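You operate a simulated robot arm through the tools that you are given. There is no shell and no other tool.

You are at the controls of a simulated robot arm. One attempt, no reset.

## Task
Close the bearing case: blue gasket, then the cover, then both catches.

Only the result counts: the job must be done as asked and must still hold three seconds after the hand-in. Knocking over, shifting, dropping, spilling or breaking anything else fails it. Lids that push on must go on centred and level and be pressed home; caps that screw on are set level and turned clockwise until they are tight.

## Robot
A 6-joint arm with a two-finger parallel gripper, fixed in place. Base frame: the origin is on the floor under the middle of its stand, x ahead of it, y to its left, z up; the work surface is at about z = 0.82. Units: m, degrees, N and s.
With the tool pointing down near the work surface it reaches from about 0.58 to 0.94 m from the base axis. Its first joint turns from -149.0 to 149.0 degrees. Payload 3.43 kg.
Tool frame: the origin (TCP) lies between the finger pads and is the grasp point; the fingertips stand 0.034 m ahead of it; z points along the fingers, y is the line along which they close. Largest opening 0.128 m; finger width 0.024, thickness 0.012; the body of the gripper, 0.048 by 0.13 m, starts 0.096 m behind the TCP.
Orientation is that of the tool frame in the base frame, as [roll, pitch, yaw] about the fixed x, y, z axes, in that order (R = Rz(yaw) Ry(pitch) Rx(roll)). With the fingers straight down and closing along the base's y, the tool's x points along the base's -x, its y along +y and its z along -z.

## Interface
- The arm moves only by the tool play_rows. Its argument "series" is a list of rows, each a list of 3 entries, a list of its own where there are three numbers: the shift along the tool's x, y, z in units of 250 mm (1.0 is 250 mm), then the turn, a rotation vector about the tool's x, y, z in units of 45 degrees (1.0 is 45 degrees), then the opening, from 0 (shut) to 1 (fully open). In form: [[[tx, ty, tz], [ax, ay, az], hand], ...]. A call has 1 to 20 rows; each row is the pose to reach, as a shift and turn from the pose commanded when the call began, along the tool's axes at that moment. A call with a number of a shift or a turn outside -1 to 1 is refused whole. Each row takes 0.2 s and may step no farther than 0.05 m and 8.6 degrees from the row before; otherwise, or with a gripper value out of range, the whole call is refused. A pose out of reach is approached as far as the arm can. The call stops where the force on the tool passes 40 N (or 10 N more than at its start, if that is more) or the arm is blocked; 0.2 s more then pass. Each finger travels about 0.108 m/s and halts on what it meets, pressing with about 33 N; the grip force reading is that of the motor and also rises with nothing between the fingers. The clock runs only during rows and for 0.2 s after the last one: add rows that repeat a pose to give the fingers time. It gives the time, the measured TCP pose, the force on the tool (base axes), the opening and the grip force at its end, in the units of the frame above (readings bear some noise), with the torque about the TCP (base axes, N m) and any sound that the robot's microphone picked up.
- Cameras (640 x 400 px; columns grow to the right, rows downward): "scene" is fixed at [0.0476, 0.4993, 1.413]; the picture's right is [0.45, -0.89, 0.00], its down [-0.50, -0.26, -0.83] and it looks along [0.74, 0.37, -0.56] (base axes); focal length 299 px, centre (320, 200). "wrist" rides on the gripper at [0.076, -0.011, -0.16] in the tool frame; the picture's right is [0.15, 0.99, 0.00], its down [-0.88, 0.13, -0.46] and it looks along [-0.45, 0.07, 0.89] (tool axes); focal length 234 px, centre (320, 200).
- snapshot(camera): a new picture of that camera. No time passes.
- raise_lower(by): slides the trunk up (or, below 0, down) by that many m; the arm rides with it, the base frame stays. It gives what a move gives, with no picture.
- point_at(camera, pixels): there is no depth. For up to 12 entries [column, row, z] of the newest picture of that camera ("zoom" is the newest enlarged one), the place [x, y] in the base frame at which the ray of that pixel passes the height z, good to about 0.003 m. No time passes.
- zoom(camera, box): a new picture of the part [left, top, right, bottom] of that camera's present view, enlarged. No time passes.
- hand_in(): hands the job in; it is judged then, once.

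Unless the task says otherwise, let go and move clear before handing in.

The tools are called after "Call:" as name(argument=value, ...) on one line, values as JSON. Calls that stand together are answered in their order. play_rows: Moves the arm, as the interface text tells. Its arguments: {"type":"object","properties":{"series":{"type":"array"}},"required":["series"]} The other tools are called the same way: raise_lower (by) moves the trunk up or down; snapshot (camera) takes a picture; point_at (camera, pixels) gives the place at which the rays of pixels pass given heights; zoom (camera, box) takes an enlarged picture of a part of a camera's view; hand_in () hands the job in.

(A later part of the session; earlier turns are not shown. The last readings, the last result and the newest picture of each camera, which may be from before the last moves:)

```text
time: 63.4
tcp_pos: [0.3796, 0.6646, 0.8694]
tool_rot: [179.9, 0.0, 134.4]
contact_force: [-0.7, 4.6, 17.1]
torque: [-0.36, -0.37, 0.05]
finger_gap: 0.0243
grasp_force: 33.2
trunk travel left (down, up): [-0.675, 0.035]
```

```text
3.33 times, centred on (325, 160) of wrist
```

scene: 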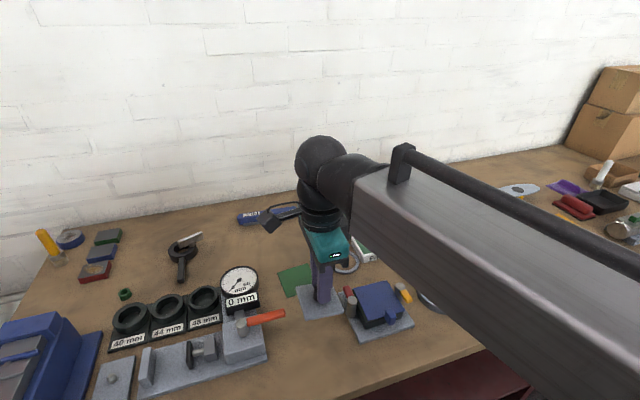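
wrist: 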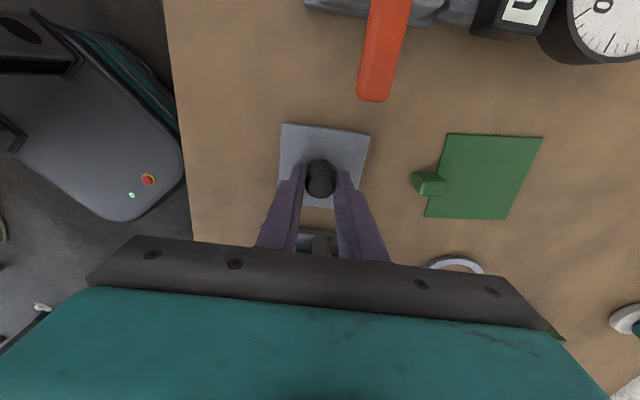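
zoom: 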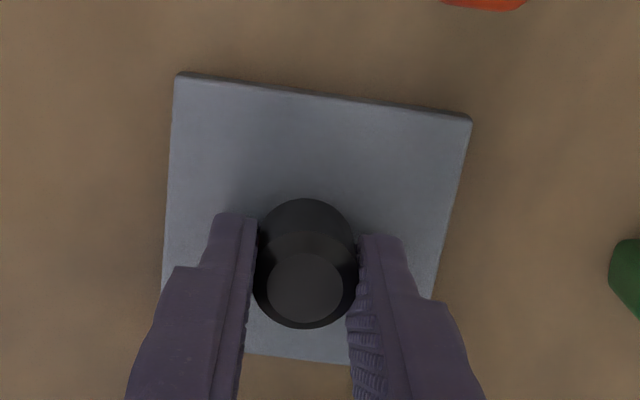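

Force stayed at 17 N while moving 1.5 mm, so the cover is levelling in the grip. Continue gently.

Call:
play_rows(series=[[[0, 0, 0.003], [0, 0, 0], 0], [[0, 0, 0.006], [0, 0, 0], 0], [[0, 0, 0.006], [0, 0, 0], 0]])

Call:
zoom(camera="wrist", box=[260, 100, 390, 220])

```text
time: 64.2
tcp_pos: [0.3805, 0.6646, 0.8687]
tool_rot: [180.0, 0.0, 134.3]
contact_force: [1.0, 3.1, 15.5]
torque: [-0.46, -0.45, 0.06]
finger_gap: 0.0245
grasp_force: 32.7
trunk travel left (down, up): [-0.675, 0.035]
```

```text
3.33 times, centred on (325, 160) of wrist
```

zoom: 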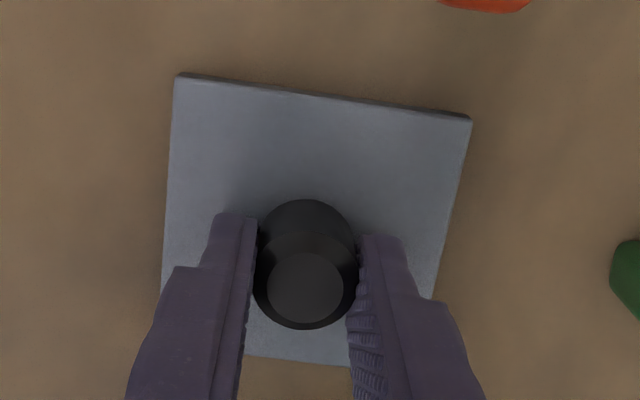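

Call:
play_rows(series=[[[0, 0, 0.003], [0, 0, 0], 0], [[0, 0, 0.006], [0, 0, 0], 0], [[0, 0, 0.006], [0, 0, 0], 0]])

Call:
zoom(camera="scene", box=[285, 280, 365, 350])

```text
time: 65.0
tcp_pos: [0.3797, 0.6625, 0.8665]
tool_rot: [179.9, 0.0, 134.3]
contact_force: [1.0, 5.4, 21.6]
torque: [0.14, 0.19, 0.02]
finger_gap: 0.0243
grasp_force: 32.6
trunk travel left (down, up): [-0.675, 0.035]
```

```text
5.71 times, centred on (325, 315) of scene
```

zoom: 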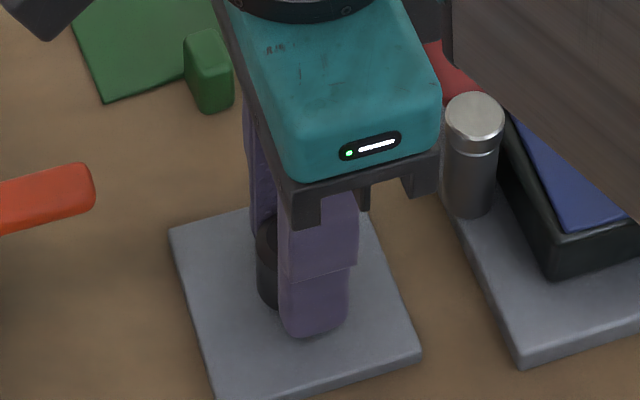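

Now it sits flat on the table (torque reversed, 21 N). Relieving the push and opening.

Call:
play_rows(series=[[[0, 0, -0.004], [0, 0, 0], 0], [[0, 0, -0.008], [0, 0, 0], 0], [[0, 0, -0.008], [0, 0, 0], 0.2], [[0, 0, -0.008], [0, 0, 0], 0.28], [[0, 0, -0.008], [0, 0, 0], 0.36], [[0, 0, -0.008], [0, 0, 0], 0.36]])

Call:
zoom(camera="wrist", box=[260, 100, 390, 220])

```text
time: 66.4
tcp_pos: [0.3806, 0.6632, 0.8666]
tool_rot: [179.9, 0.0, 134.5]
contact_force: [0.2, -0.6, -0.1]
torque: [0.01, -0.02, -0.03]
finger_gap: 0.0463
grasp_force: 0.0
trunk travel left (down, up): [-0.675, 0.035]
```

```text
3.33 times, centred on (325, 160) of wrist
```

zoom: 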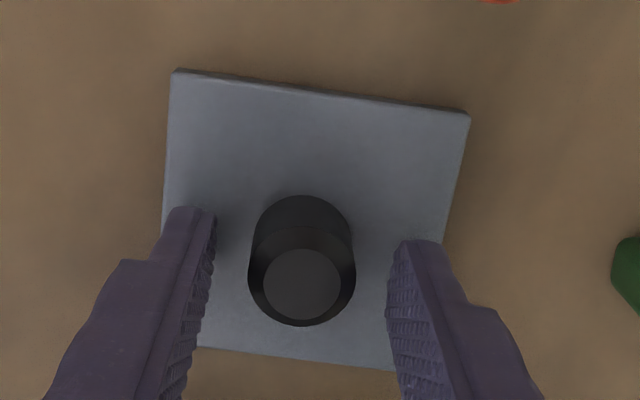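

The cover rests flat on the table. Now I'll raise and begin turning back toward yaw 225° for re-gripping the gasket's tab.

Call:
play_rows(series=[[[0, 0, -0.05], [0, 0, 0], 0.36], [[0, 0, -0.18], [0, 0, 0], 0.36], [[0, 0, -0.32], [0, 0, 0], 0.36], [[0, 0, -0.44], [0, 0, 0], 0.36], [[0, 0, -0.44], [0, 0, -0.1667], 0.36], [[0, 0, -0.44], [0, 0, -0.3333], 0.36], [[0, 0, -0.44], [0, 0, -0.5], 0.36], [[0, 0, -0.44], [0, 0, -0.6667], 0.36], [[0, 0, -0.44], [0, 0, -0.8333], 0.36], [[0, 0, -0.44], [0, 0, -1.0], 0.36], [[0, 0, -0.44], [0, 0, -1.0], 0.36]])

```text
time: 68.8
tcp_pos: [0.3799, 0.6647, 0.9779]
tool_rot: [180.0, 0.0, 179.5]
contact_force: [-0.6, 0.2, -0.6]
torque: [0.02, -0.02, -0.01]
finger_gap: 0.0462
grasp_force: 0.0
trunk travel left (down, up): [-0.675, 0.035]
```

Continue: swing over to the gasket's tab near (0.4425, 0.537) while turning the rest of the way.

Call:
play_rows(series=[[[-0.042, -0.085, 0], [0, 0, -0.162], 0.4], [[-0.085, -0.17, 0], [0, 0, -0.324], 0.4], [[-0.127, -0.254, 0], [0, 0, -0.486], 0.4], [[-0.17, -0.339, 0], [0, 0, -0.647], 0.4], [[-0.212, -0.423, 0], [0, 0, -0.809], 0.4], [[-0.255, -0.508, 0], [0, 0, -0.971], 0.4], [[-0.255, -0.508, 0], [0, 0, -0.971], 0.4]])

Call:
snapshot(camera="wrist")

Call:
zoom(camera="wrist", box=[250, 110, 390, 240])

Call:
zoom(camera="scene", box=[280, 250, 440, 360])

```text
time: 70.4
tcp_pos: [0.4409, 0.5373, 0.9785]
tool_rot: [179.9, 0.0, -136.7]
contact_force: [-0.2, 0.6, 0.2]
torque: [0.01, 0.02, 0.0]
finger_gap: 0.0512
grasp_force: 0.0
trunk travel left (down, up): [-0.675, 0.035]
```

```text
taken
```

wrist: 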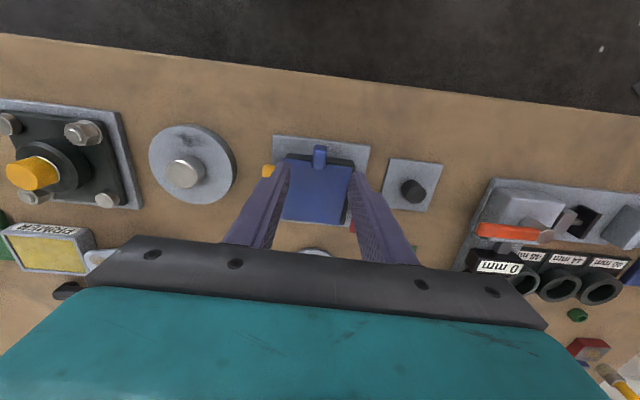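

```text
3.08 times, centred on (320, 175) of wrist
```

zoom: 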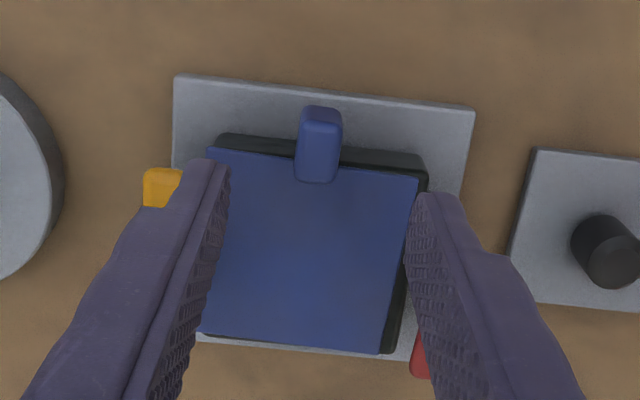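

```text
3.64 times, centred on (360, 305) of scene
```

zoom: 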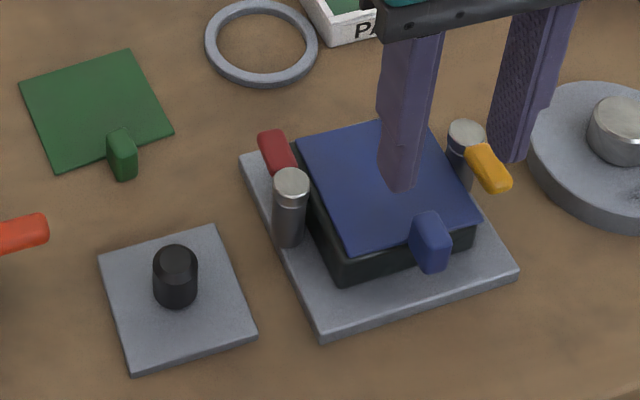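

The gasket is visible shifted left on the block in the wrist view, with tab at zoom (320,145). I'll measure gasket and block corners in this view.

Call:
zoom(camera="wrist", box=[275, 140, 375, 235])

```text
4.21 times, centred on (325, 188) of wrist
```

zoom: 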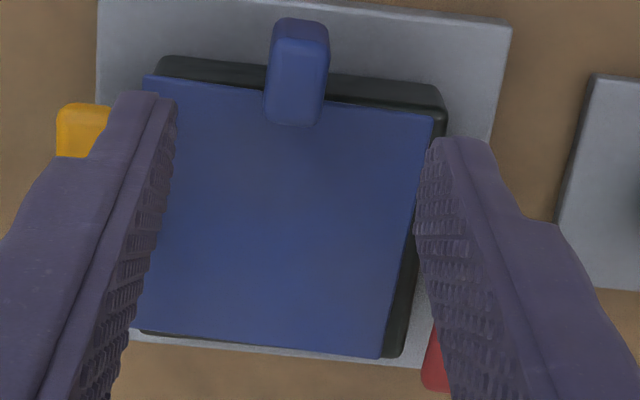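

Call:
point_at(camera="zoom", pixels=[[146, 77, 0.859], [434, 116, 0.859], [381, 357, 0.859], [446, 118, 0.855], [402, 354, 0.855], [146, 77, 0.859], [434, 116, 0.859], [381, 357, 0.859], [446, 118, 0.855], [402, 354, 0.855], [297, 35, 0.872], [290, 122, 0.872]])

Call:
point_at(camera="zoom", pixels=[[146, 77, 0.859], [434, 116, 0.859], [381, 357, 0.859], [446, 118, 0.855], [402, 354, 0.855], [146, 77, 0.859], [434, 116, 0.859], [381, 357, 0.859], [446, 118, 0.855], [402, 354, 0.855]])

```text
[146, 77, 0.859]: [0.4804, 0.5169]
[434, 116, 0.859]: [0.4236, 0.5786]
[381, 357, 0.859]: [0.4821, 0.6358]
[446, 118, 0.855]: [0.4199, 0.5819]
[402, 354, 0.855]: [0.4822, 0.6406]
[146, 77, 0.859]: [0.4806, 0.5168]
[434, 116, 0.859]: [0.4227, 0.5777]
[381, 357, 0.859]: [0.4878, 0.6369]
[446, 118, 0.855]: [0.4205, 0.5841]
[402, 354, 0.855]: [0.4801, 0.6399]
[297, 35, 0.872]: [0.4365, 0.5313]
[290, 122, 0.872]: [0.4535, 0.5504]
```

```text
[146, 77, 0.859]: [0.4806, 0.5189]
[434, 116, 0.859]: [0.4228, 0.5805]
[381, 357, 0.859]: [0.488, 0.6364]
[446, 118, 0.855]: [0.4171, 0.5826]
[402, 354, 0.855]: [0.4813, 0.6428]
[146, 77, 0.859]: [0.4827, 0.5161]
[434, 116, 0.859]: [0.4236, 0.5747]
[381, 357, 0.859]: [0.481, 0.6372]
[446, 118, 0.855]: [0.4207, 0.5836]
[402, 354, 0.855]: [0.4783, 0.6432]
```

Gasket is off by about (+1.6, −4.1) mm and −2.4° relative to the block; the hand is right above its tab. I'll lower with a 41 mm opening and grip the tab.

Call:
play_rows(series=[[[0, 0, 0.06], [0, 0, 0], 0.32], [[0, 0, 0.14], [0, 0, 0], 0.32], [[0, 0, 0.22], [0, 0, 0], 0.32], [[0, 0, 0.29], [0, 0, 0], 0.32], [[0, 0, 0.32], [0, 0, 0], 0.32], [[0, 0, 0.33], [0, 0, 0], 0.32], [[0, 0, 0.33], [0, 0, 0], 0.32]])

Call:
zoom(camera="wrist", box=[250, 110, 390, 230])

Call:
zoom(camera="scene", box=[335, 260, 435, 340])

```text
time: 72.0
tcp_pos: [0.4409, 0.5383, 0.8945]
tool_rot: [-179.9, -0.2, -136.9]
contact_force: [-0.5, 1.0, -0.4]
torque: [-0.01, 0.01, 0.03]
finger_gap: 0.0411
grasp_force: 0.1
trunk travel left (down, up): [-0.675, 0.035]
```

```text
3.33 times, centred on (320, 170) of wrist
```

zoom: 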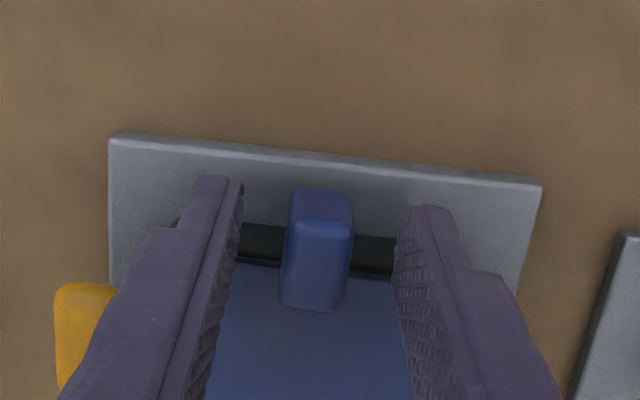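

```text
5.00 times, centred on (385, 300) of scene
```

zoom: 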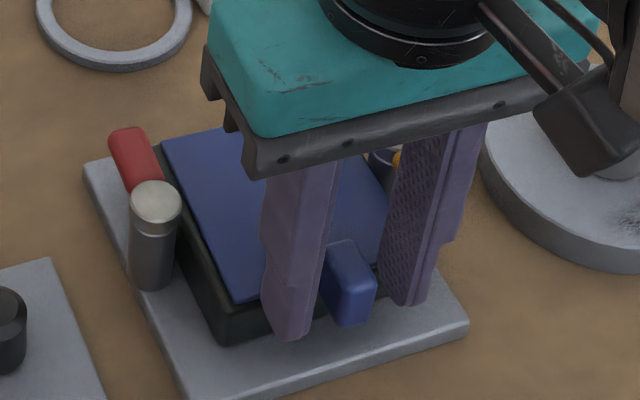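

The tab at zoom (317,245) is well between the fingers. Closing on it.

Call:
play_rows(series=[[[0, 0, 0], [0, 0, 0], 0.22], [[0, 0, 0], [0, 0, 0], 0.12], [[0, 0, 0], [0, 0, 0], 0], [[0, 0, 0], [0, 0, 0], 0], [[0, 0, -0.016], [0, 0, 0], 0], [[0, 0, -0.036], [0, 0, 0], 0], [[0, 0, -0.036], [0, 0, 0], 0]])

Call:
snapshot(camera="wrist")

Call:
zoom(camera="wrist", box=[250, 130, 390, 230])

Call:
zoom(camera="scene", box=[335, 260, 435, 340])

```text
time: 73.6
tcp_pos: [0.4437, 0.5376, 0.9037]
tool_rot: [-180.0, 0.0, -136.9]
contact_force: [-0.2, 0.2, 0.3]
torque: [0.01, 0.0, -0.01]
finger_gap: 0.0148
grasp_force: 33.2
trunk travel left (down, up): [-0.675, 0.035]
```

```text
taken
```

wrist: 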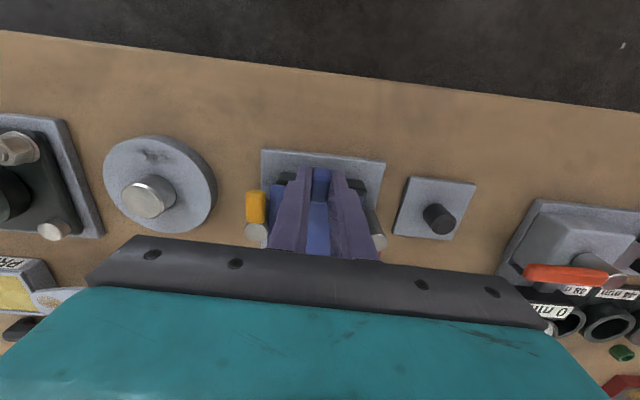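

```text
4.00 times, centred on (320, 180) of wrist
```

zoom: 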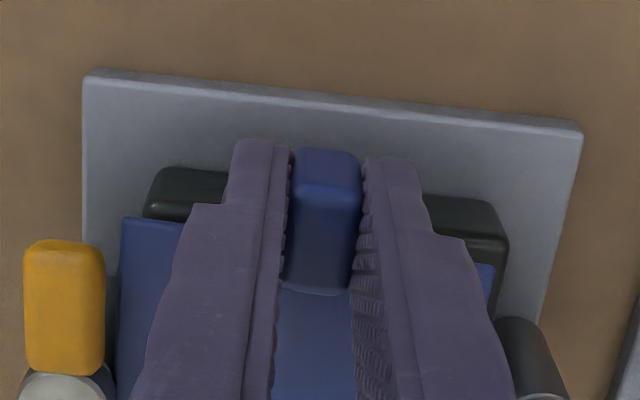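

```text
5.00 times, centred on (385, 300) of scene
```

zoom: 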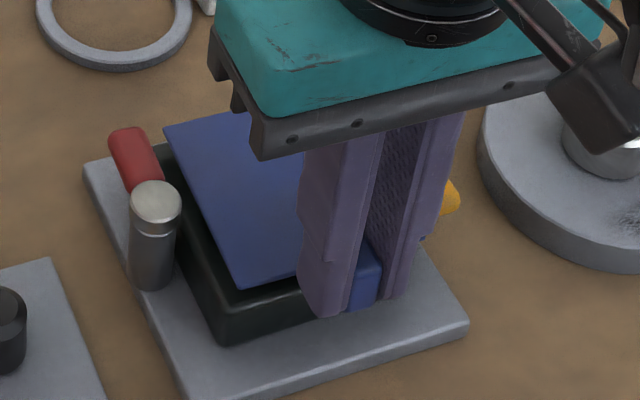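

The gasket is held 9 mm above the block. I'll turn it +2.1° and shift about 2 mm to centre it, then re-measure.

Call:
play_rows(series=[[[-0.003, 0.0032, 0], [0, 0, -0.024], 0], [[-0.006, 0.0064, 0], [0, 0, -0.047], 0], [[-0.006, 0.0064, 0], [0, 0, -0.047], 0]])

Call:
zoom(camera="wrist", box=[260, 140, 380, 230])

```text
time: 74.4
tcp_pos: [0.4436, 0.5396, 0.9044]
tool_rot: [180.0, 0.0, -134.8]
contact_force: [0.2, 0.6, -1.2]
torque: [-0.03, 0.01, 0.0]
finger_gap: 0.0146
grasp_force: 33.4
trunk travel left (down, up): [-0.675, 0.035]
```

```text
4.44 times, centred on (320, 185) of wrist
```

zoom: 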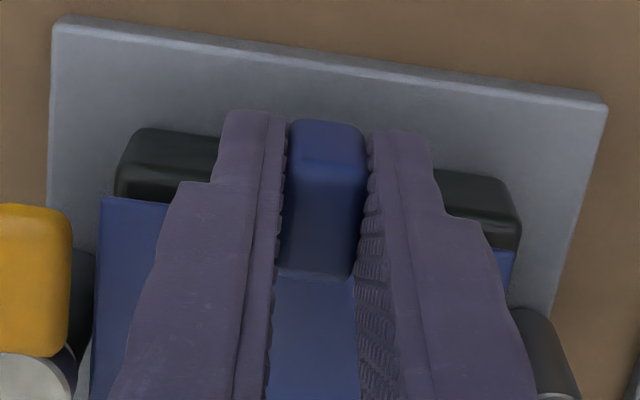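

Compared with the first good placement (block corners at (100,165)/(505,212)), the block now sits about 16 px right and 5 px lower. I'll shift the gasket +3.5 mm along tool y and −1.2 mm along tool x.

Call:
play_rows(series=[[[-0.0024, 0.007, 0], [0, 0, 0], 0], [[-0.0048, 0.014, 0], [0, 0, 0], 0], [[-0.0048, 0.014, 0], [0, 0, 0], 0]])

Call:
zoom(camera="wrist", box=[260, 140, 380, 230])

```text
time: 75.2
tcp_pos: [0.4413, 0.542, 0.9059]
tool_rot: [-180.0, 0.0, -134.6]
contact_force: [0.1, -0.9, -0.6]
torque: [-0.01, 0.02, 0.02]
finger_gap: 0.0149
grasp_force: 33.8
trunk travel left (down, up): [-0.675, 0.035]
```

```text
4.44 times, centred on (320, 185) of wrist
```

zoom: 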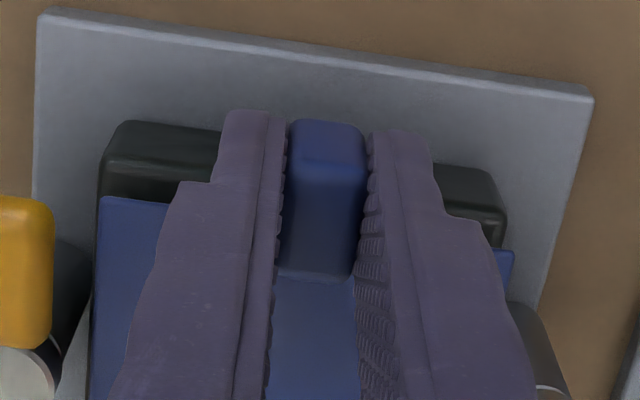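

Now the geometry matches the first good placement within a few pixels. Quick numeric check of front corners before lowering.

Call:
point_at(camera="zoom", pixels=[[101, 198, 0.866], [513, 252, 0.866], [101, 198, 0.866], [513, 252, 0.866], [101, 198, 0.866], [513, 252, 0.866], [101, 162, 0.852], [506, 211, 0.852], [101, 162, 0.852], [506, 211, 0.852], [101, 162, 0.852], [506, 211, 0.852]])

```text
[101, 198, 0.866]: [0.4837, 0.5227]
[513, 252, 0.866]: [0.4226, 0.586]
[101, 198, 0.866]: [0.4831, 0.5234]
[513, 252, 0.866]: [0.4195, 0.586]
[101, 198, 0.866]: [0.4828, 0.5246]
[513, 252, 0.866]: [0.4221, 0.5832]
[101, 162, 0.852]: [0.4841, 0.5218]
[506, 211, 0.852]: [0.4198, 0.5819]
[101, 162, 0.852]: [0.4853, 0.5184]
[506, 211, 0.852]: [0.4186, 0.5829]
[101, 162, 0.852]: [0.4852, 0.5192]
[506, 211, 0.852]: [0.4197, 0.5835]
```

The gasket is within about 1–2 mm; I'll trim 0.7 mm on each axis and lower it back onto the block.

Call:
play_rows(series=[[[0.003, -0.003, 0], [0, 0, 0], 0], [[0.003, -0.003, 0.01], [0, 0, 0], 0], [[0.003, -0.003, 0.02], [0, 0, 0], 0], [[0.003, -0.003, 0.03], [0, 0, 0], 0], [[0.003, -0.003, 0.036], [0, 0, 0], 0], [[0.003, -0.003, 0.036], [0, 0, 0], 0]])

Call:
zoom(camera="wrist", box=[260, 140, 380, 230])

Call:
zoom(camera="scene", box=[335, 260, 435, 340])

```text
time: 76.6
tcp_pos: [0.4417, 0.5407, 0.8945]
tool_rot: [180.0, 0.0, -134.7]
contact_force: [0.3, -0.6, -1.0]
torque: [0.0, 0.04, 0.05]
finger_gap: 0.0147
grasp_force: 33.2
trunk travel left (down, up): [-0.675, 0.035]
```

```text
4.44 times, centred on (320, 185) of wrist
```

zoom: 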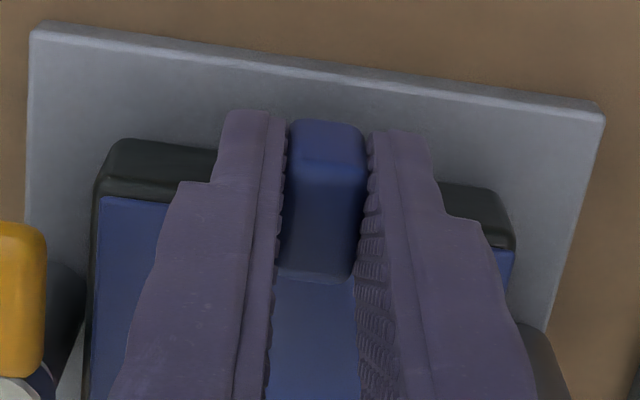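

```text
5.00 times, centred on (385, 300) of scene
```

zoom: 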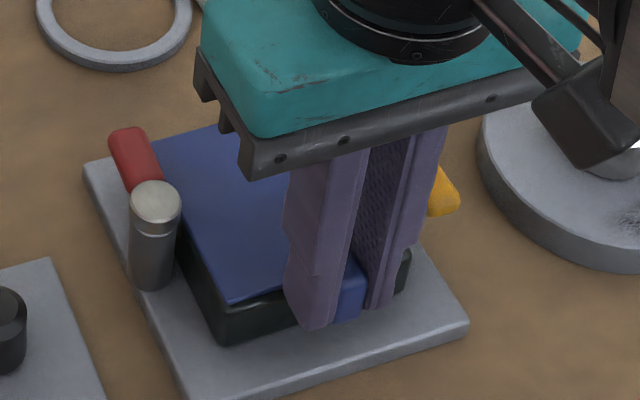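

Nearly down and centred (left margin ~6 px, right ~3 px). Lower another 1.5 mm to confirm contact.

Call:
play_rows(series=[[[0, 0, 0.004], [0, 0, 0], 0], [[0, 0, 0.006], [0, 0, 0], 0], [[0, 0, 0.006], [0, 0, 0], 0]])

```text
time: 77.4
tcp_pos: [0.4411, 0.5416, 0.8943]
tool_rot: [180.0, 0.1, -134.7]
contact_force: [0.5, 0.4, 10.4]
torque: [0.12, -0.12, 0.0]
finger_gap: 0.0147
grasp_force: 32.8
trunk travel left (down, up): [-0.675, 0.035]
```

Contact at 10 N. Releasing the pressure slightly and opening.

Call:
play_rows(series=[[[0, 0, -0.004], [0, 0, 0], 0], [[0, 0, -0.004], [0, 0, 0], 0], [[0, 0, -0.004], [0, 0, 0], 0.16], [[0, 0, -0.004], [0, 0, 0], 0.22], [[0, 0, -0.004], [0, 0, 0], 0.3], [[0, 0, -0.004], [0, 0, 0], 0.3], [[0, 0, -0.08], [0, 0, 0], 0.3], [[0, 0, -0.2], [0, 0, 0], 0.3], [[0, 0, -0.32], [0, 0, 0], 0.3], [[0, 0, -0.34], [0, 0, 0], 0.4], [[0, 0, -0.34], [0, 0, 0], 0.4]])

Call:
snapshot(camera="wrist")

Call:
zoom(camera="wrist", box=[275, 140, 375, 235])

Call:
zoom(camera="scene", box=[335, 260, 435, 340])

```text
time: 79.8
tcp_pos: [0.4425, 0.5413, 0.9805]
tool_rot: [180.0, 0.0, -134.7]
contact_force: [0.9, 0.6, 0.1]
torque: [0.01, 0.04, 0.0]
finger_gap: 0.0511
grasp_force: 0.0
trunk travel left (down, up): [-0.675, 0.035]
```

```text
taken
```

wrist: 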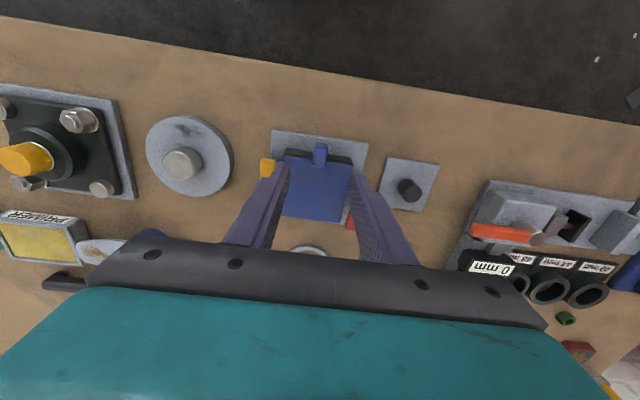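

```text
4.21 times, centred on (325, 188) of wrist
```

zoom: 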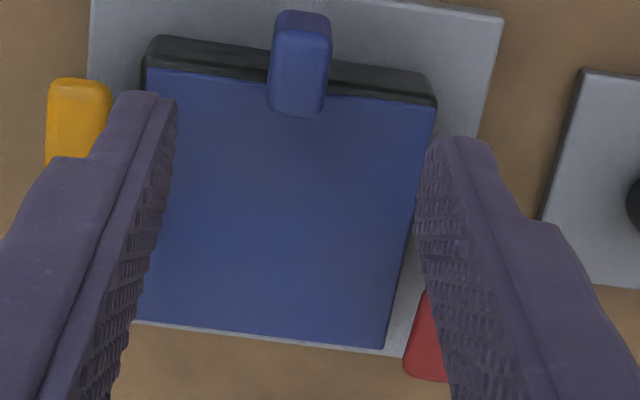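

```text
5.00 times, centred on (385, 300) of scene
```

zoom: 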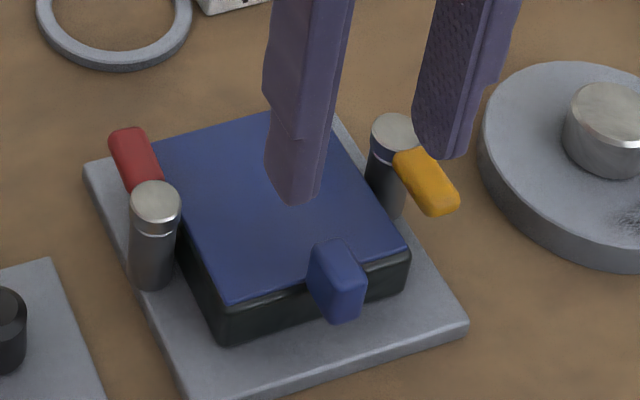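

The gasket is again squarely on the block. Now I'll go back to the cover on the table at (0.38, 0.664), turning −5° to match its angle.

Call:
play_rows(series=[[[-0.03, 0.09, 0], [0, 0, 0.02], 0.4], [[-0.07, 0.21, 0], [0, 0, 0.045], 0.4], [[-0.11, 0.33, 0], [0, 0, 0.07], 0.4], [[-0.15, 0.45, 0], [0, 0, 0.095], 0.4], [[-0.173, 0.522, 0], [0, 0, 0.111], 0.4], [[-0.173, 0.522, 0], [0, 0, 0.111], 0.4]])

Call:
snapshot(camera="wrist")

Call:
zoom(camera="wrist", box=[250, 100, 390, 220])

```text
time: 81.2
tcp_pos: [0.378, 0.6643, 0.9801]
tool_rot: [-179.9, 0.0, -139.9]
contact_force: [-0.2, 0.1, 0.6]
torque: [-0.03, -0.01, 0.0]
finger_gap: 0.0511
grasp_force: 0.1
trunk travel left (down, up): [-0.675, 0.035]
```

```text
taken
```

wrist: 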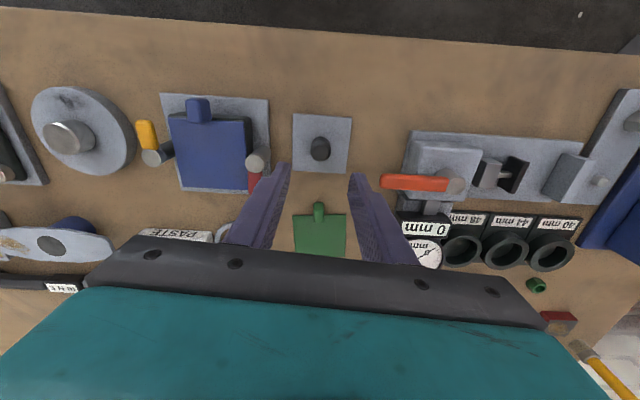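

```text
3.33 times, centred on (320, 160) of wrist
```

zoom: 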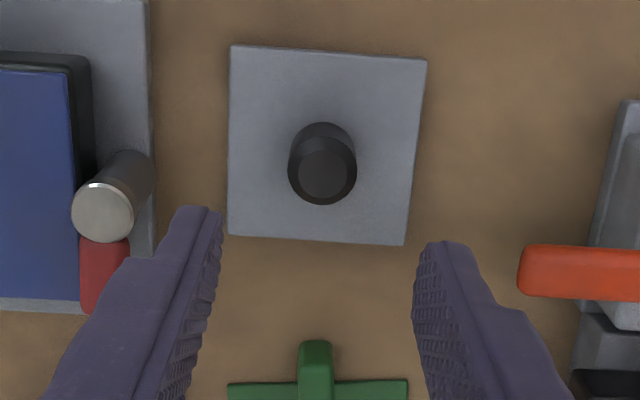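

The knob is under the hand (zoom (322,174)). I'll measure the cover's angle from its corners before gripping.

Call:
point_at(camera="zoom", pixels=[[232, 46, 0.828], [427, 60, 0.828], [404, 246, 0.828], [228, 235, 0.828], [232, 46, 0.828], [427, 60, 0.828], [404, 246, 0.828], [228, 235, 0.828], [232, 46, 0.828], [427, 60, 0.828], [404, 246, 0.828], [228, 235, 0.828]])

```text
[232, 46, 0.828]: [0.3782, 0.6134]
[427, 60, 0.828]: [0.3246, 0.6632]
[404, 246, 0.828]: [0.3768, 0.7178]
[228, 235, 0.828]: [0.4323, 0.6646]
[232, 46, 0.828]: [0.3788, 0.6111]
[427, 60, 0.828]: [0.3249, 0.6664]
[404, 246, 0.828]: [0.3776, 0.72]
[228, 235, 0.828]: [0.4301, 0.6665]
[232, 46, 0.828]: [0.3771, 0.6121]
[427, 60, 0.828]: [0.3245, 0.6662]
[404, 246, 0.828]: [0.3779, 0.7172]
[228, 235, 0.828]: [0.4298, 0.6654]
```

The cover lies at 45.2° already, centred at (0.378, 0.6655). I'll turn back to yaw −134.8°, lower over the knob and grip it.

Call:
play_rows(series=[[[-0.0045, 0.004, 0], [0, 0, -0.113], 0.38], [[-0.0045, 0.004, 0.1], [0, 0, -0.113], 0.36], [[-0.0045, 0.004, 0.22], [0, 0, -0.113], 0.36], [[-0.0045, 0.004, 0.34], [0, 0, -0.113], 0.36], [[-0.0045, 0.004, 0.41], [0, 0, -0.113], 0.36], [[-0.0045, 0.004, 0.442], [0, 0, -0.113], 0.36], [[-0.0045, 0.004, 0.442], [0, 0, -0.113], 0.36]])

Call:
zoom(camera="wrist", box=[250, 100, 390, 220])

```text
time: 82.8
tcp_pos: [0.3788, 0.6645, 0.869]
tool_rot: [180.0, -0.1, -134.7]
contact_force: [-0.1, 0.1, 0.5]
torque: [0.01, -0.01, -0.02]
finger_gap: 0.0459
grasp_force: 0.1
trunk travel left (down, up): [-0.675, 0.035]
```

```text
3.33 times, centred on (320, 160) of wrist
```

zoom: 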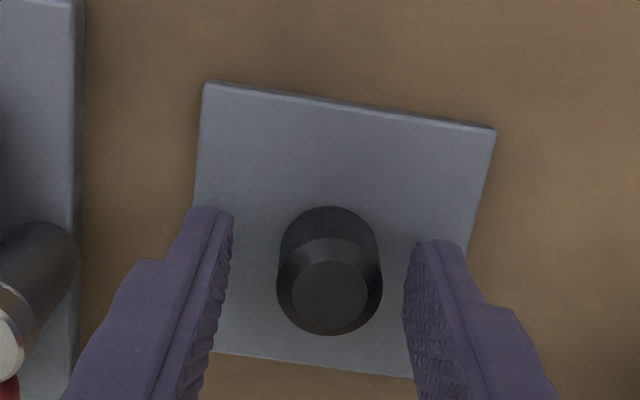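

The knob is about 2.5 mm to the right of the finger centre. I'll shift that much and close.

Call:
play_rows(series=[[[0, 0.01, 0], [0, 0, 0], 0.36], [[0, 0.01, 0], [0, 0, 0], 0.28], [[0, 0.01, 0], [0, 0, 0], 0.2], [[0, 0.01, 0], [0, 0, 0], 0.1], [[0, 0.01, 0], [0, 0, 0], 0], [[0, 0.01, 0], [0, 0, 0], 0]])

Call:
zoom(camera="wrist", box=[250, 100, 390, 220])

```text
time: 84.2
tcp_pos: [0.3768, 0.6668, 0.8687]
tool_rot: [-180.0, 0.0, -134.6]
contact_force: [1.0, -2.1, 1.8]
torque: [0.05, 0.11, 0.04]
finger_gap: 0.0254
grasp_force: 32.8
trunk travel left (down, up): [-0.675, 0.035]
```

```text
3.33 times, centred on (320, 160) of wrist
```

zoom: 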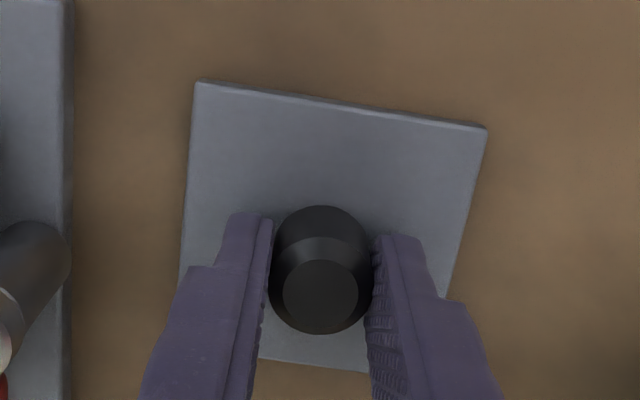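

Gripped (25.4 mm). Lifting gently 0.11 m.

Call:
play_rows(series=[[[0, 0, -0.012], [0, 0, 0], 0], [[0, 0, -0.05], [0, 0, 0], 0], [[0, 0, -0.15], [0, 0, 0], 0], [[0, 0, -0.27], [0, 0, 0], 0], [[0, 0, -0.38], [0, 0, 0], 0], [[0, 0, -0.44], [0, 0, 0], 0], [[0, 0, -0.44], [0, 0, 0], 0]])

Call:
zoom(camera="wrist", box=[250, 100, 390, 220])

Call:
zoom(camera="scene", box=[270, 230, 370, 330])

```text
time: 85.8
tcp_pos: [0.3772, 0.6687, 0.9785]
tool_rot: [180.0, 0.0, -134.7]
contact_force: [-0.2, -0.1, -3.7]
torque: [0.0, 0.02, 0.0]
finger_gap: 0.0251
grasp_force: 33.0
trunk travel left (down, up): [-0.675, 0.035]
```

```text
3.33 times, centred on (320, 160) of wrist
```

zoom: 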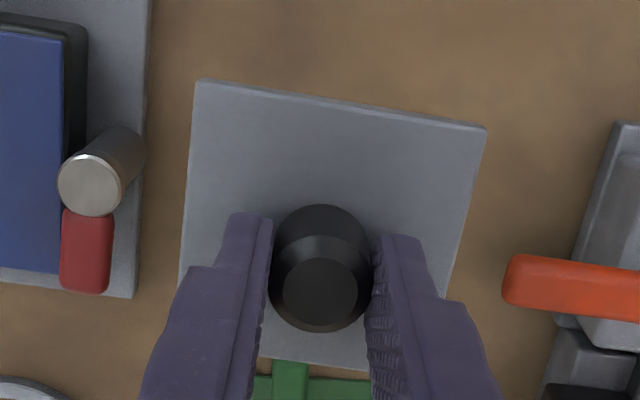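

```text
4.00 times, centred on (320, 280) of scene
```

zoom: 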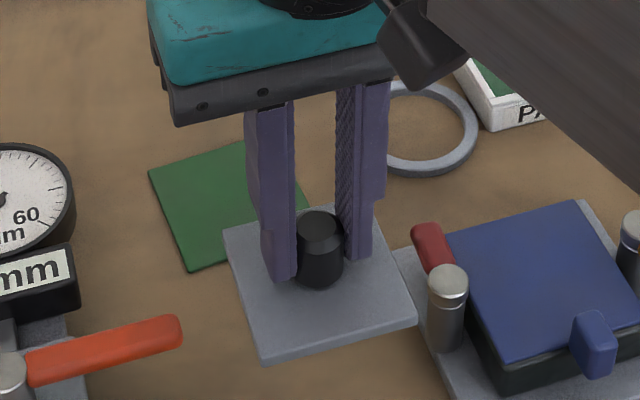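

The cover lifted level. I'll measure its centre and angle relative to the hand.

Call:
zoom(camera="wrist", box=[260, 110, 390, 220])

```text
3.64 times, centred on (325, 165) of wrist
```

zoom: 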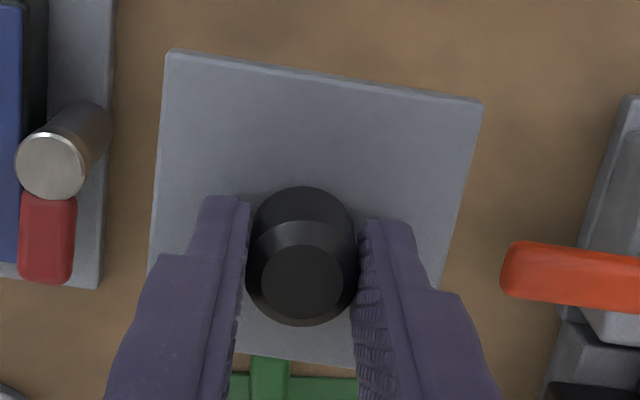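

The cover's angle is about 45° and centred in the hand. Carrying it over the case.

Call:
play_rows(series=[[[-0.007, -0.08, 0], [0, 0, 0], 0], [[-0.018, -0.2, 0], [0, 0, 0], 0], [[-0.03, -0.33, 0], [0, 0, 0], 0], [[-0.041, -0.45, 0], [0, 0, 0], 0], [[-0.0495, -0.539, 0], [0, 0, 0], 0], [[-0.0495, -0.539, 0], [0, 0, 0], 0]])

Call:
snapshot(camera="wrist")

Call:
zoom(camera="wrist", box=[260, 100, 390, 210])

Call:
zoom(camera="scene", box=[325, 240, 435, 340])

```text
time: 87.2
tcp_pos: [0.4863, 0.5814, 0.9774]
tool_rot: [179.9, 0.0, -134.6]
contact_force: [-0.2, 0.0, -4.6]
torque: [0.0, 0.02, 0.03]
finger_gap: 0.025
grasp_force: 33.2
trunk travel left (down, up): [-0.675, 0.035]
```

```text
taken
```

wrist: 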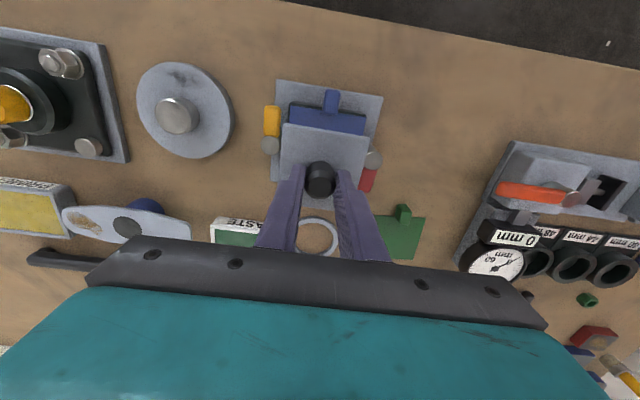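

```text
3.64 times, centred on (325, 155) of wrist
```

zoom: 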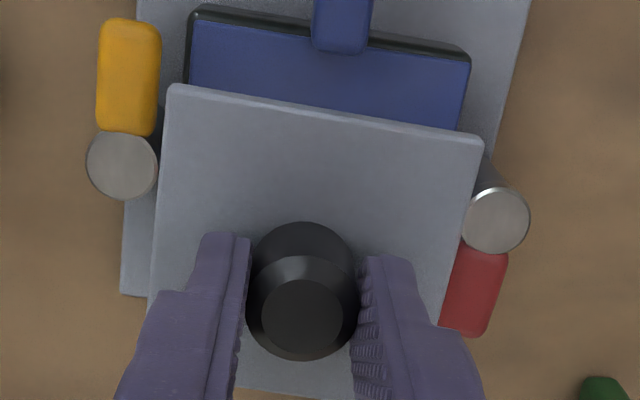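

```text
4.00 times, centred on (380, 290) of scene
```

zoom: 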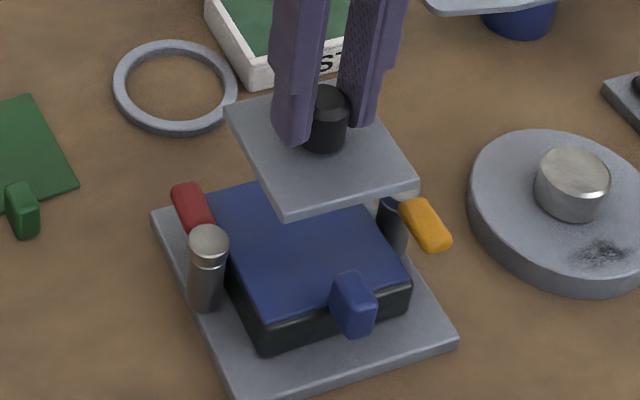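

I'll measure cover and gasket front corners in the wrist picture: cover (283.2,125.3)/(370,138.5), gasket (289.3,106.1)/(366.2,117.1).

Call:
point_at(camera="wrist", pixels=[[283.2, 125.3, 0.937], [370.05, 138.5, 0.937], [283.2, 125.3, 0.937], [370.05, 138.5, 0.937], [283.2, 125.3, 0.937], [370.05, 138.5, 0.937], [289.3, 106.1, 0.859], [366.2, 117.1, 0.859], [289.3, 106.1, 0.859], [366.2, 117.1, 0.859], [289.3, 106.1, 0.859], [366.2, 117.1, 0.859]])

```text
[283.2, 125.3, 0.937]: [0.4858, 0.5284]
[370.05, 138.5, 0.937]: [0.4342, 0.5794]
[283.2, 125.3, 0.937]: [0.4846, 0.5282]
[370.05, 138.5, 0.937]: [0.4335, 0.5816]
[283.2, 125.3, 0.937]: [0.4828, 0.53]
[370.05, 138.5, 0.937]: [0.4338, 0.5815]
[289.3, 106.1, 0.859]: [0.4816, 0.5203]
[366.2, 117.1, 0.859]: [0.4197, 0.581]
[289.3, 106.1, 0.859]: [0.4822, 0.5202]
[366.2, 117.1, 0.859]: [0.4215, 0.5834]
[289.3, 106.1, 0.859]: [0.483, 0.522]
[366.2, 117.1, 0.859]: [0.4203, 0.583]
```

The cover needs about −4.7 mm in x. I'll correct that with a slight turn and lower to about 8 mm above the gasket.

Call:
play_rows(series=[[[0.014, 0.0125, 0.0], [0, 0, -0.011], 0], [[0.014, 0.0125, 0.08], [0, 0, -0.011], 0], [[0.014, 0.0125, 0.16], [0, 0, -0.011], 0], [[0.014, 0.0125, 0.22], [0, 0, -0.011], 0], [[0.014, 0.0125, 0.246], [0, 0, -0.011], 0], [[0.014, 0.0125, 0.246], [0, 0, -0.011], 0]])

Call:
snapshot(camera="wrist")

Call:
zoom(camera="scene", box=[335, 260, 435, 340])

Call:
zoom(camera="wrist", box=[260, 100, 390, 200])

```text
time: 88.6
tcp_pos: [0.4781, 0.5825, 0.9178]
tool_rot: [-180.0, 0.0, -134.3]
contact_force: [-0.3, -0.3, -4.8]
torque: [0.04, 0.01, -0.01]
finger_gap: 0.0252
grasp_force: 33.0
trunk travel left (down, up): [-0.675, 0.035]
```

```text
taken
```

wrist: 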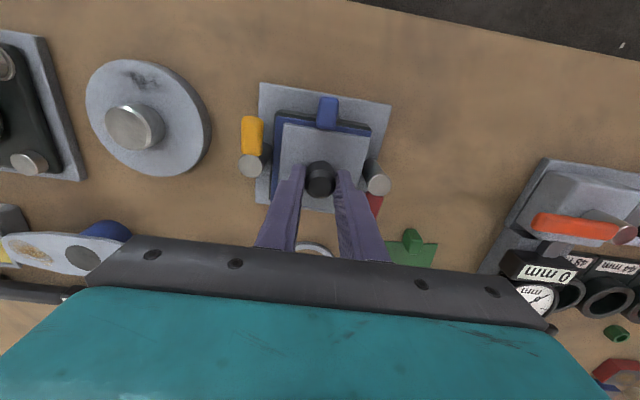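

```text
5.00 times, centred on (385, 300) of scene
```

zoom: 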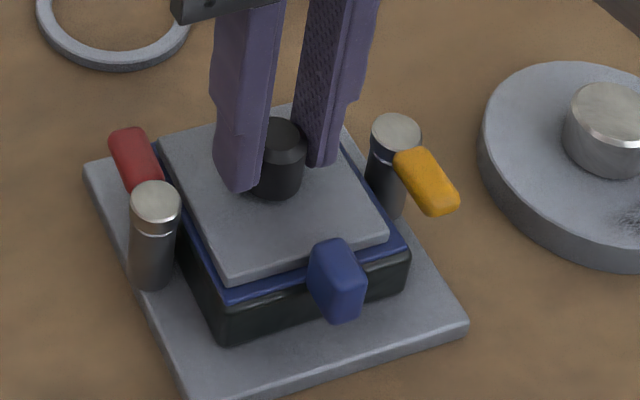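

```text
4.00 times, centred on (325, 150) of wrist
```

zoom: 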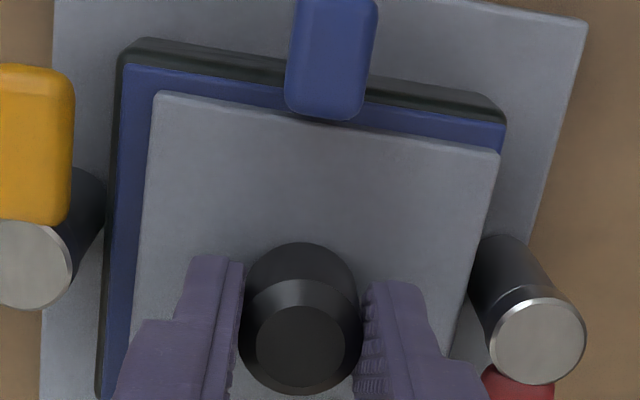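

The cover looks about 3 mm too far right (left margin 31 px vs right 5 px). Measuring exactly.

Call:
point_at(camera="zoom", pixels=[[153, 97, 0.872], [499, 153, 0.872], [153, 97, 0.872], [499, 153, 0.872], [153, 97, 0.872], [499, 153, 0.872], [122, 67, 0.859], [505, 128, 0.859], [122, 67, 0.859], [505, 128, 0.859], [122, 67, 0.859], [505, 128, 0.859]])

```text
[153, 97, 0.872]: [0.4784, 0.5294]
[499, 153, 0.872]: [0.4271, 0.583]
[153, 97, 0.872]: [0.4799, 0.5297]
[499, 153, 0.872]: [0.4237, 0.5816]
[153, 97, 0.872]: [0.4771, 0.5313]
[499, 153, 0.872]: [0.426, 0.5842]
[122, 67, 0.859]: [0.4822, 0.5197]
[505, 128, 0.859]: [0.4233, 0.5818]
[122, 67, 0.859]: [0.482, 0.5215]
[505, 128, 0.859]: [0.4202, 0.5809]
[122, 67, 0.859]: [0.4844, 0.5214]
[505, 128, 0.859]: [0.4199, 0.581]
```

The cover must move −3.6 mm along tool y. Shifting with settling time, then re-measuring.

Call:
play_rows(series=[[[-0.002, -0.007, 0], [0, 0, 0], 0], [[-0.004, -0.0145, 0], [0, 0, 0], 0], [[-0.004, -0.0145, 0], [0, 0, 0], 0], [[-0.004, -0.0145, 0], [0, 0, 0], 0]])

Call:
zoom(camera="wrist", box=[260, 100, 390, 200])

```text
time: 89.6
tcp_pos: [0.481, 0.58, 0.9174]
tool_rot: [-179.9, 0.0, -134.2]
contact_force: [-0.3, 0.2, -4.6]
torque: [0.01, -0.03, 0.0]
finger_gap: 0.0252
grasp_force: 33.0
trunk travel left (down, up): [-0.675, 0.035]
```

```text
4.00 times, centred on (325, 150) of wrist
```

zoom: 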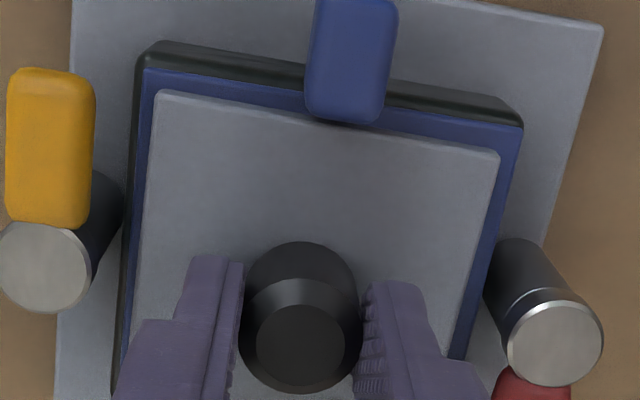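

Call:
point_at(camera="zoom", pixels=[[154, 96, 0.872], [498, 152, 0.872], [154, 96, 0.872], [498, 152, 0.872], [154, 96, 0.872], [498, 152, 0.872], [143, 70, 0.859], [522, 130, 0.859], [143, 70, 0.859], [522, 130, 0.859], [143, 70, 0.859], [522, 130, 0.859]])

```text
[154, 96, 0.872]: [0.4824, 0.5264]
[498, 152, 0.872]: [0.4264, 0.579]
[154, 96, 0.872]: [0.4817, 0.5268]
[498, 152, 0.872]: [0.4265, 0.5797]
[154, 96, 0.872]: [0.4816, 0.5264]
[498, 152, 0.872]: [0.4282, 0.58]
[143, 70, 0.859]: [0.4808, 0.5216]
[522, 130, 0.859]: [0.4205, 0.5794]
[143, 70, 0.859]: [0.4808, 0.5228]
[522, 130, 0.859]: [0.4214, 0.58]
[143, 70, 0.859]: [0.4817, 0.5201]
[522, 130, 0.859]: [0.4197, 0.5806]
```

About 1 mm off now. A small +0.9 mm shift and lower 5 mm, then a last check.

Call:
play_rows(series=[[[0, 0.0036, 0], [0, 0, 0], 0], [[0, 0.0036, 0.01], [0, 0, 0], 0], [[0, 0.0036, 0.02], [0, 0, 0], 0], [[0, 0.0036, 0.02], [0, 0, 0], 0], [[0, 0.0036, 0.02], [0, 0, 0], 0]])

Call:
zoom(camera="wrist", box=[260, 100, 390, 200])

Call:
point_at(camera="zoom", pixels=[[154, 96, 0.867], [498, 152, 0.867], [154, 96, 0.867], [498, 152, 0.867]])

```text
time: 90.8
tcp_pos: [0.4802, 0.5784, 0.9142]
tool_rot: [180.0, 0.1, -134.2]
contact_force: [4.3, 1.7, 21.9]
torque: [0.22, -0.14, 0.03]
finger_gap: 0.0254
grasp_force: 33.2
trunk travel left (down, up): [-0.675, 0.035]
```

```text
4.00 times, centred on (325, 150) of wrist
```

zoom: 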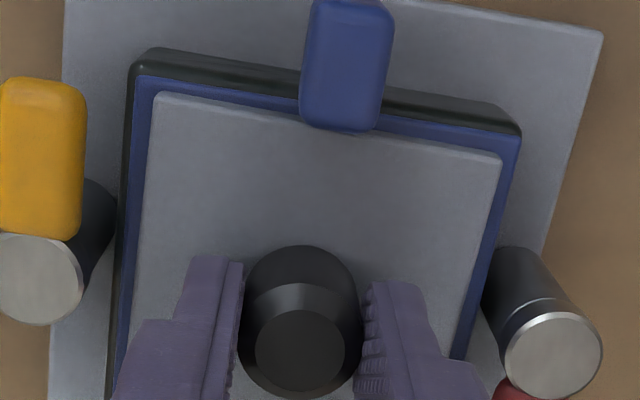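

```text
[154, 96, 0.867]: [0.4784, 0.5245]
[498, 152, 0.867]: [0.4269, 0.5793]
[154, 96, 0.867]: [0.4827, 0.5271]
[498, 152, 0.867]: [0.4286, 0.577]
```

The cover is in flat, central contact (22 N, small torque) and centred: gasket margins 19 px left, 21 px right. Relaxing the push.

Call:
play_rows(series=[[[0, 0, -0.004], [0, 0, 0], 0], [[0, 0, -0.008], [0, 0, 0], 0], [[0, 0, -0.008], [0, 0, 0], 0]])

Call:
zoom(camera="wrist", box=[260, 100, 390, 200])

Call:
zoom(camera="scene", box=[340, 265, 420, 330])

```text
time: 91.6
tcp_pos: [0.4792, 0.5793, 0.9139]
tool_rot: [-180.0, -0.1, -134.2]
contact_force: [0.3, -0.9, 3.2]
torque: [0.15, -0.17, 0.02]
finger_gap: 0.0252
grasp_force: 33.2
trunk travel left (down, up): [-0.675, 0.035]
```

```text
4.00 times, centred on (325, 150) of wrist
```

zoom: 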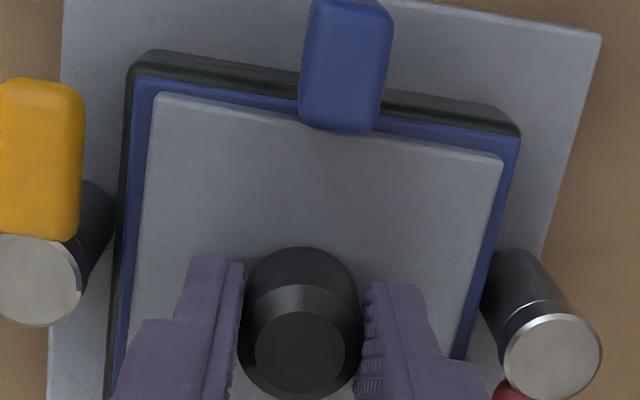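

```text
6.15 times, centred on (380, 298) of scene
```

zoom: 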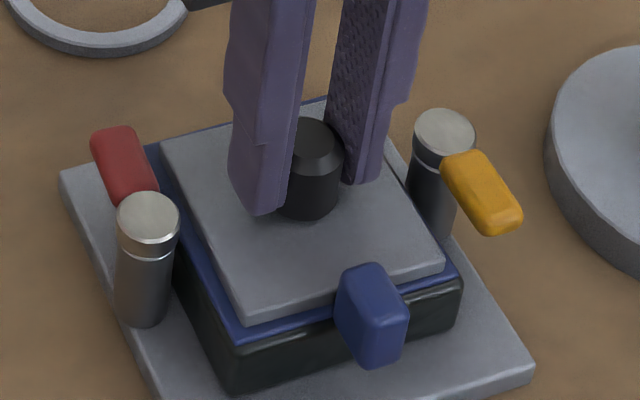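

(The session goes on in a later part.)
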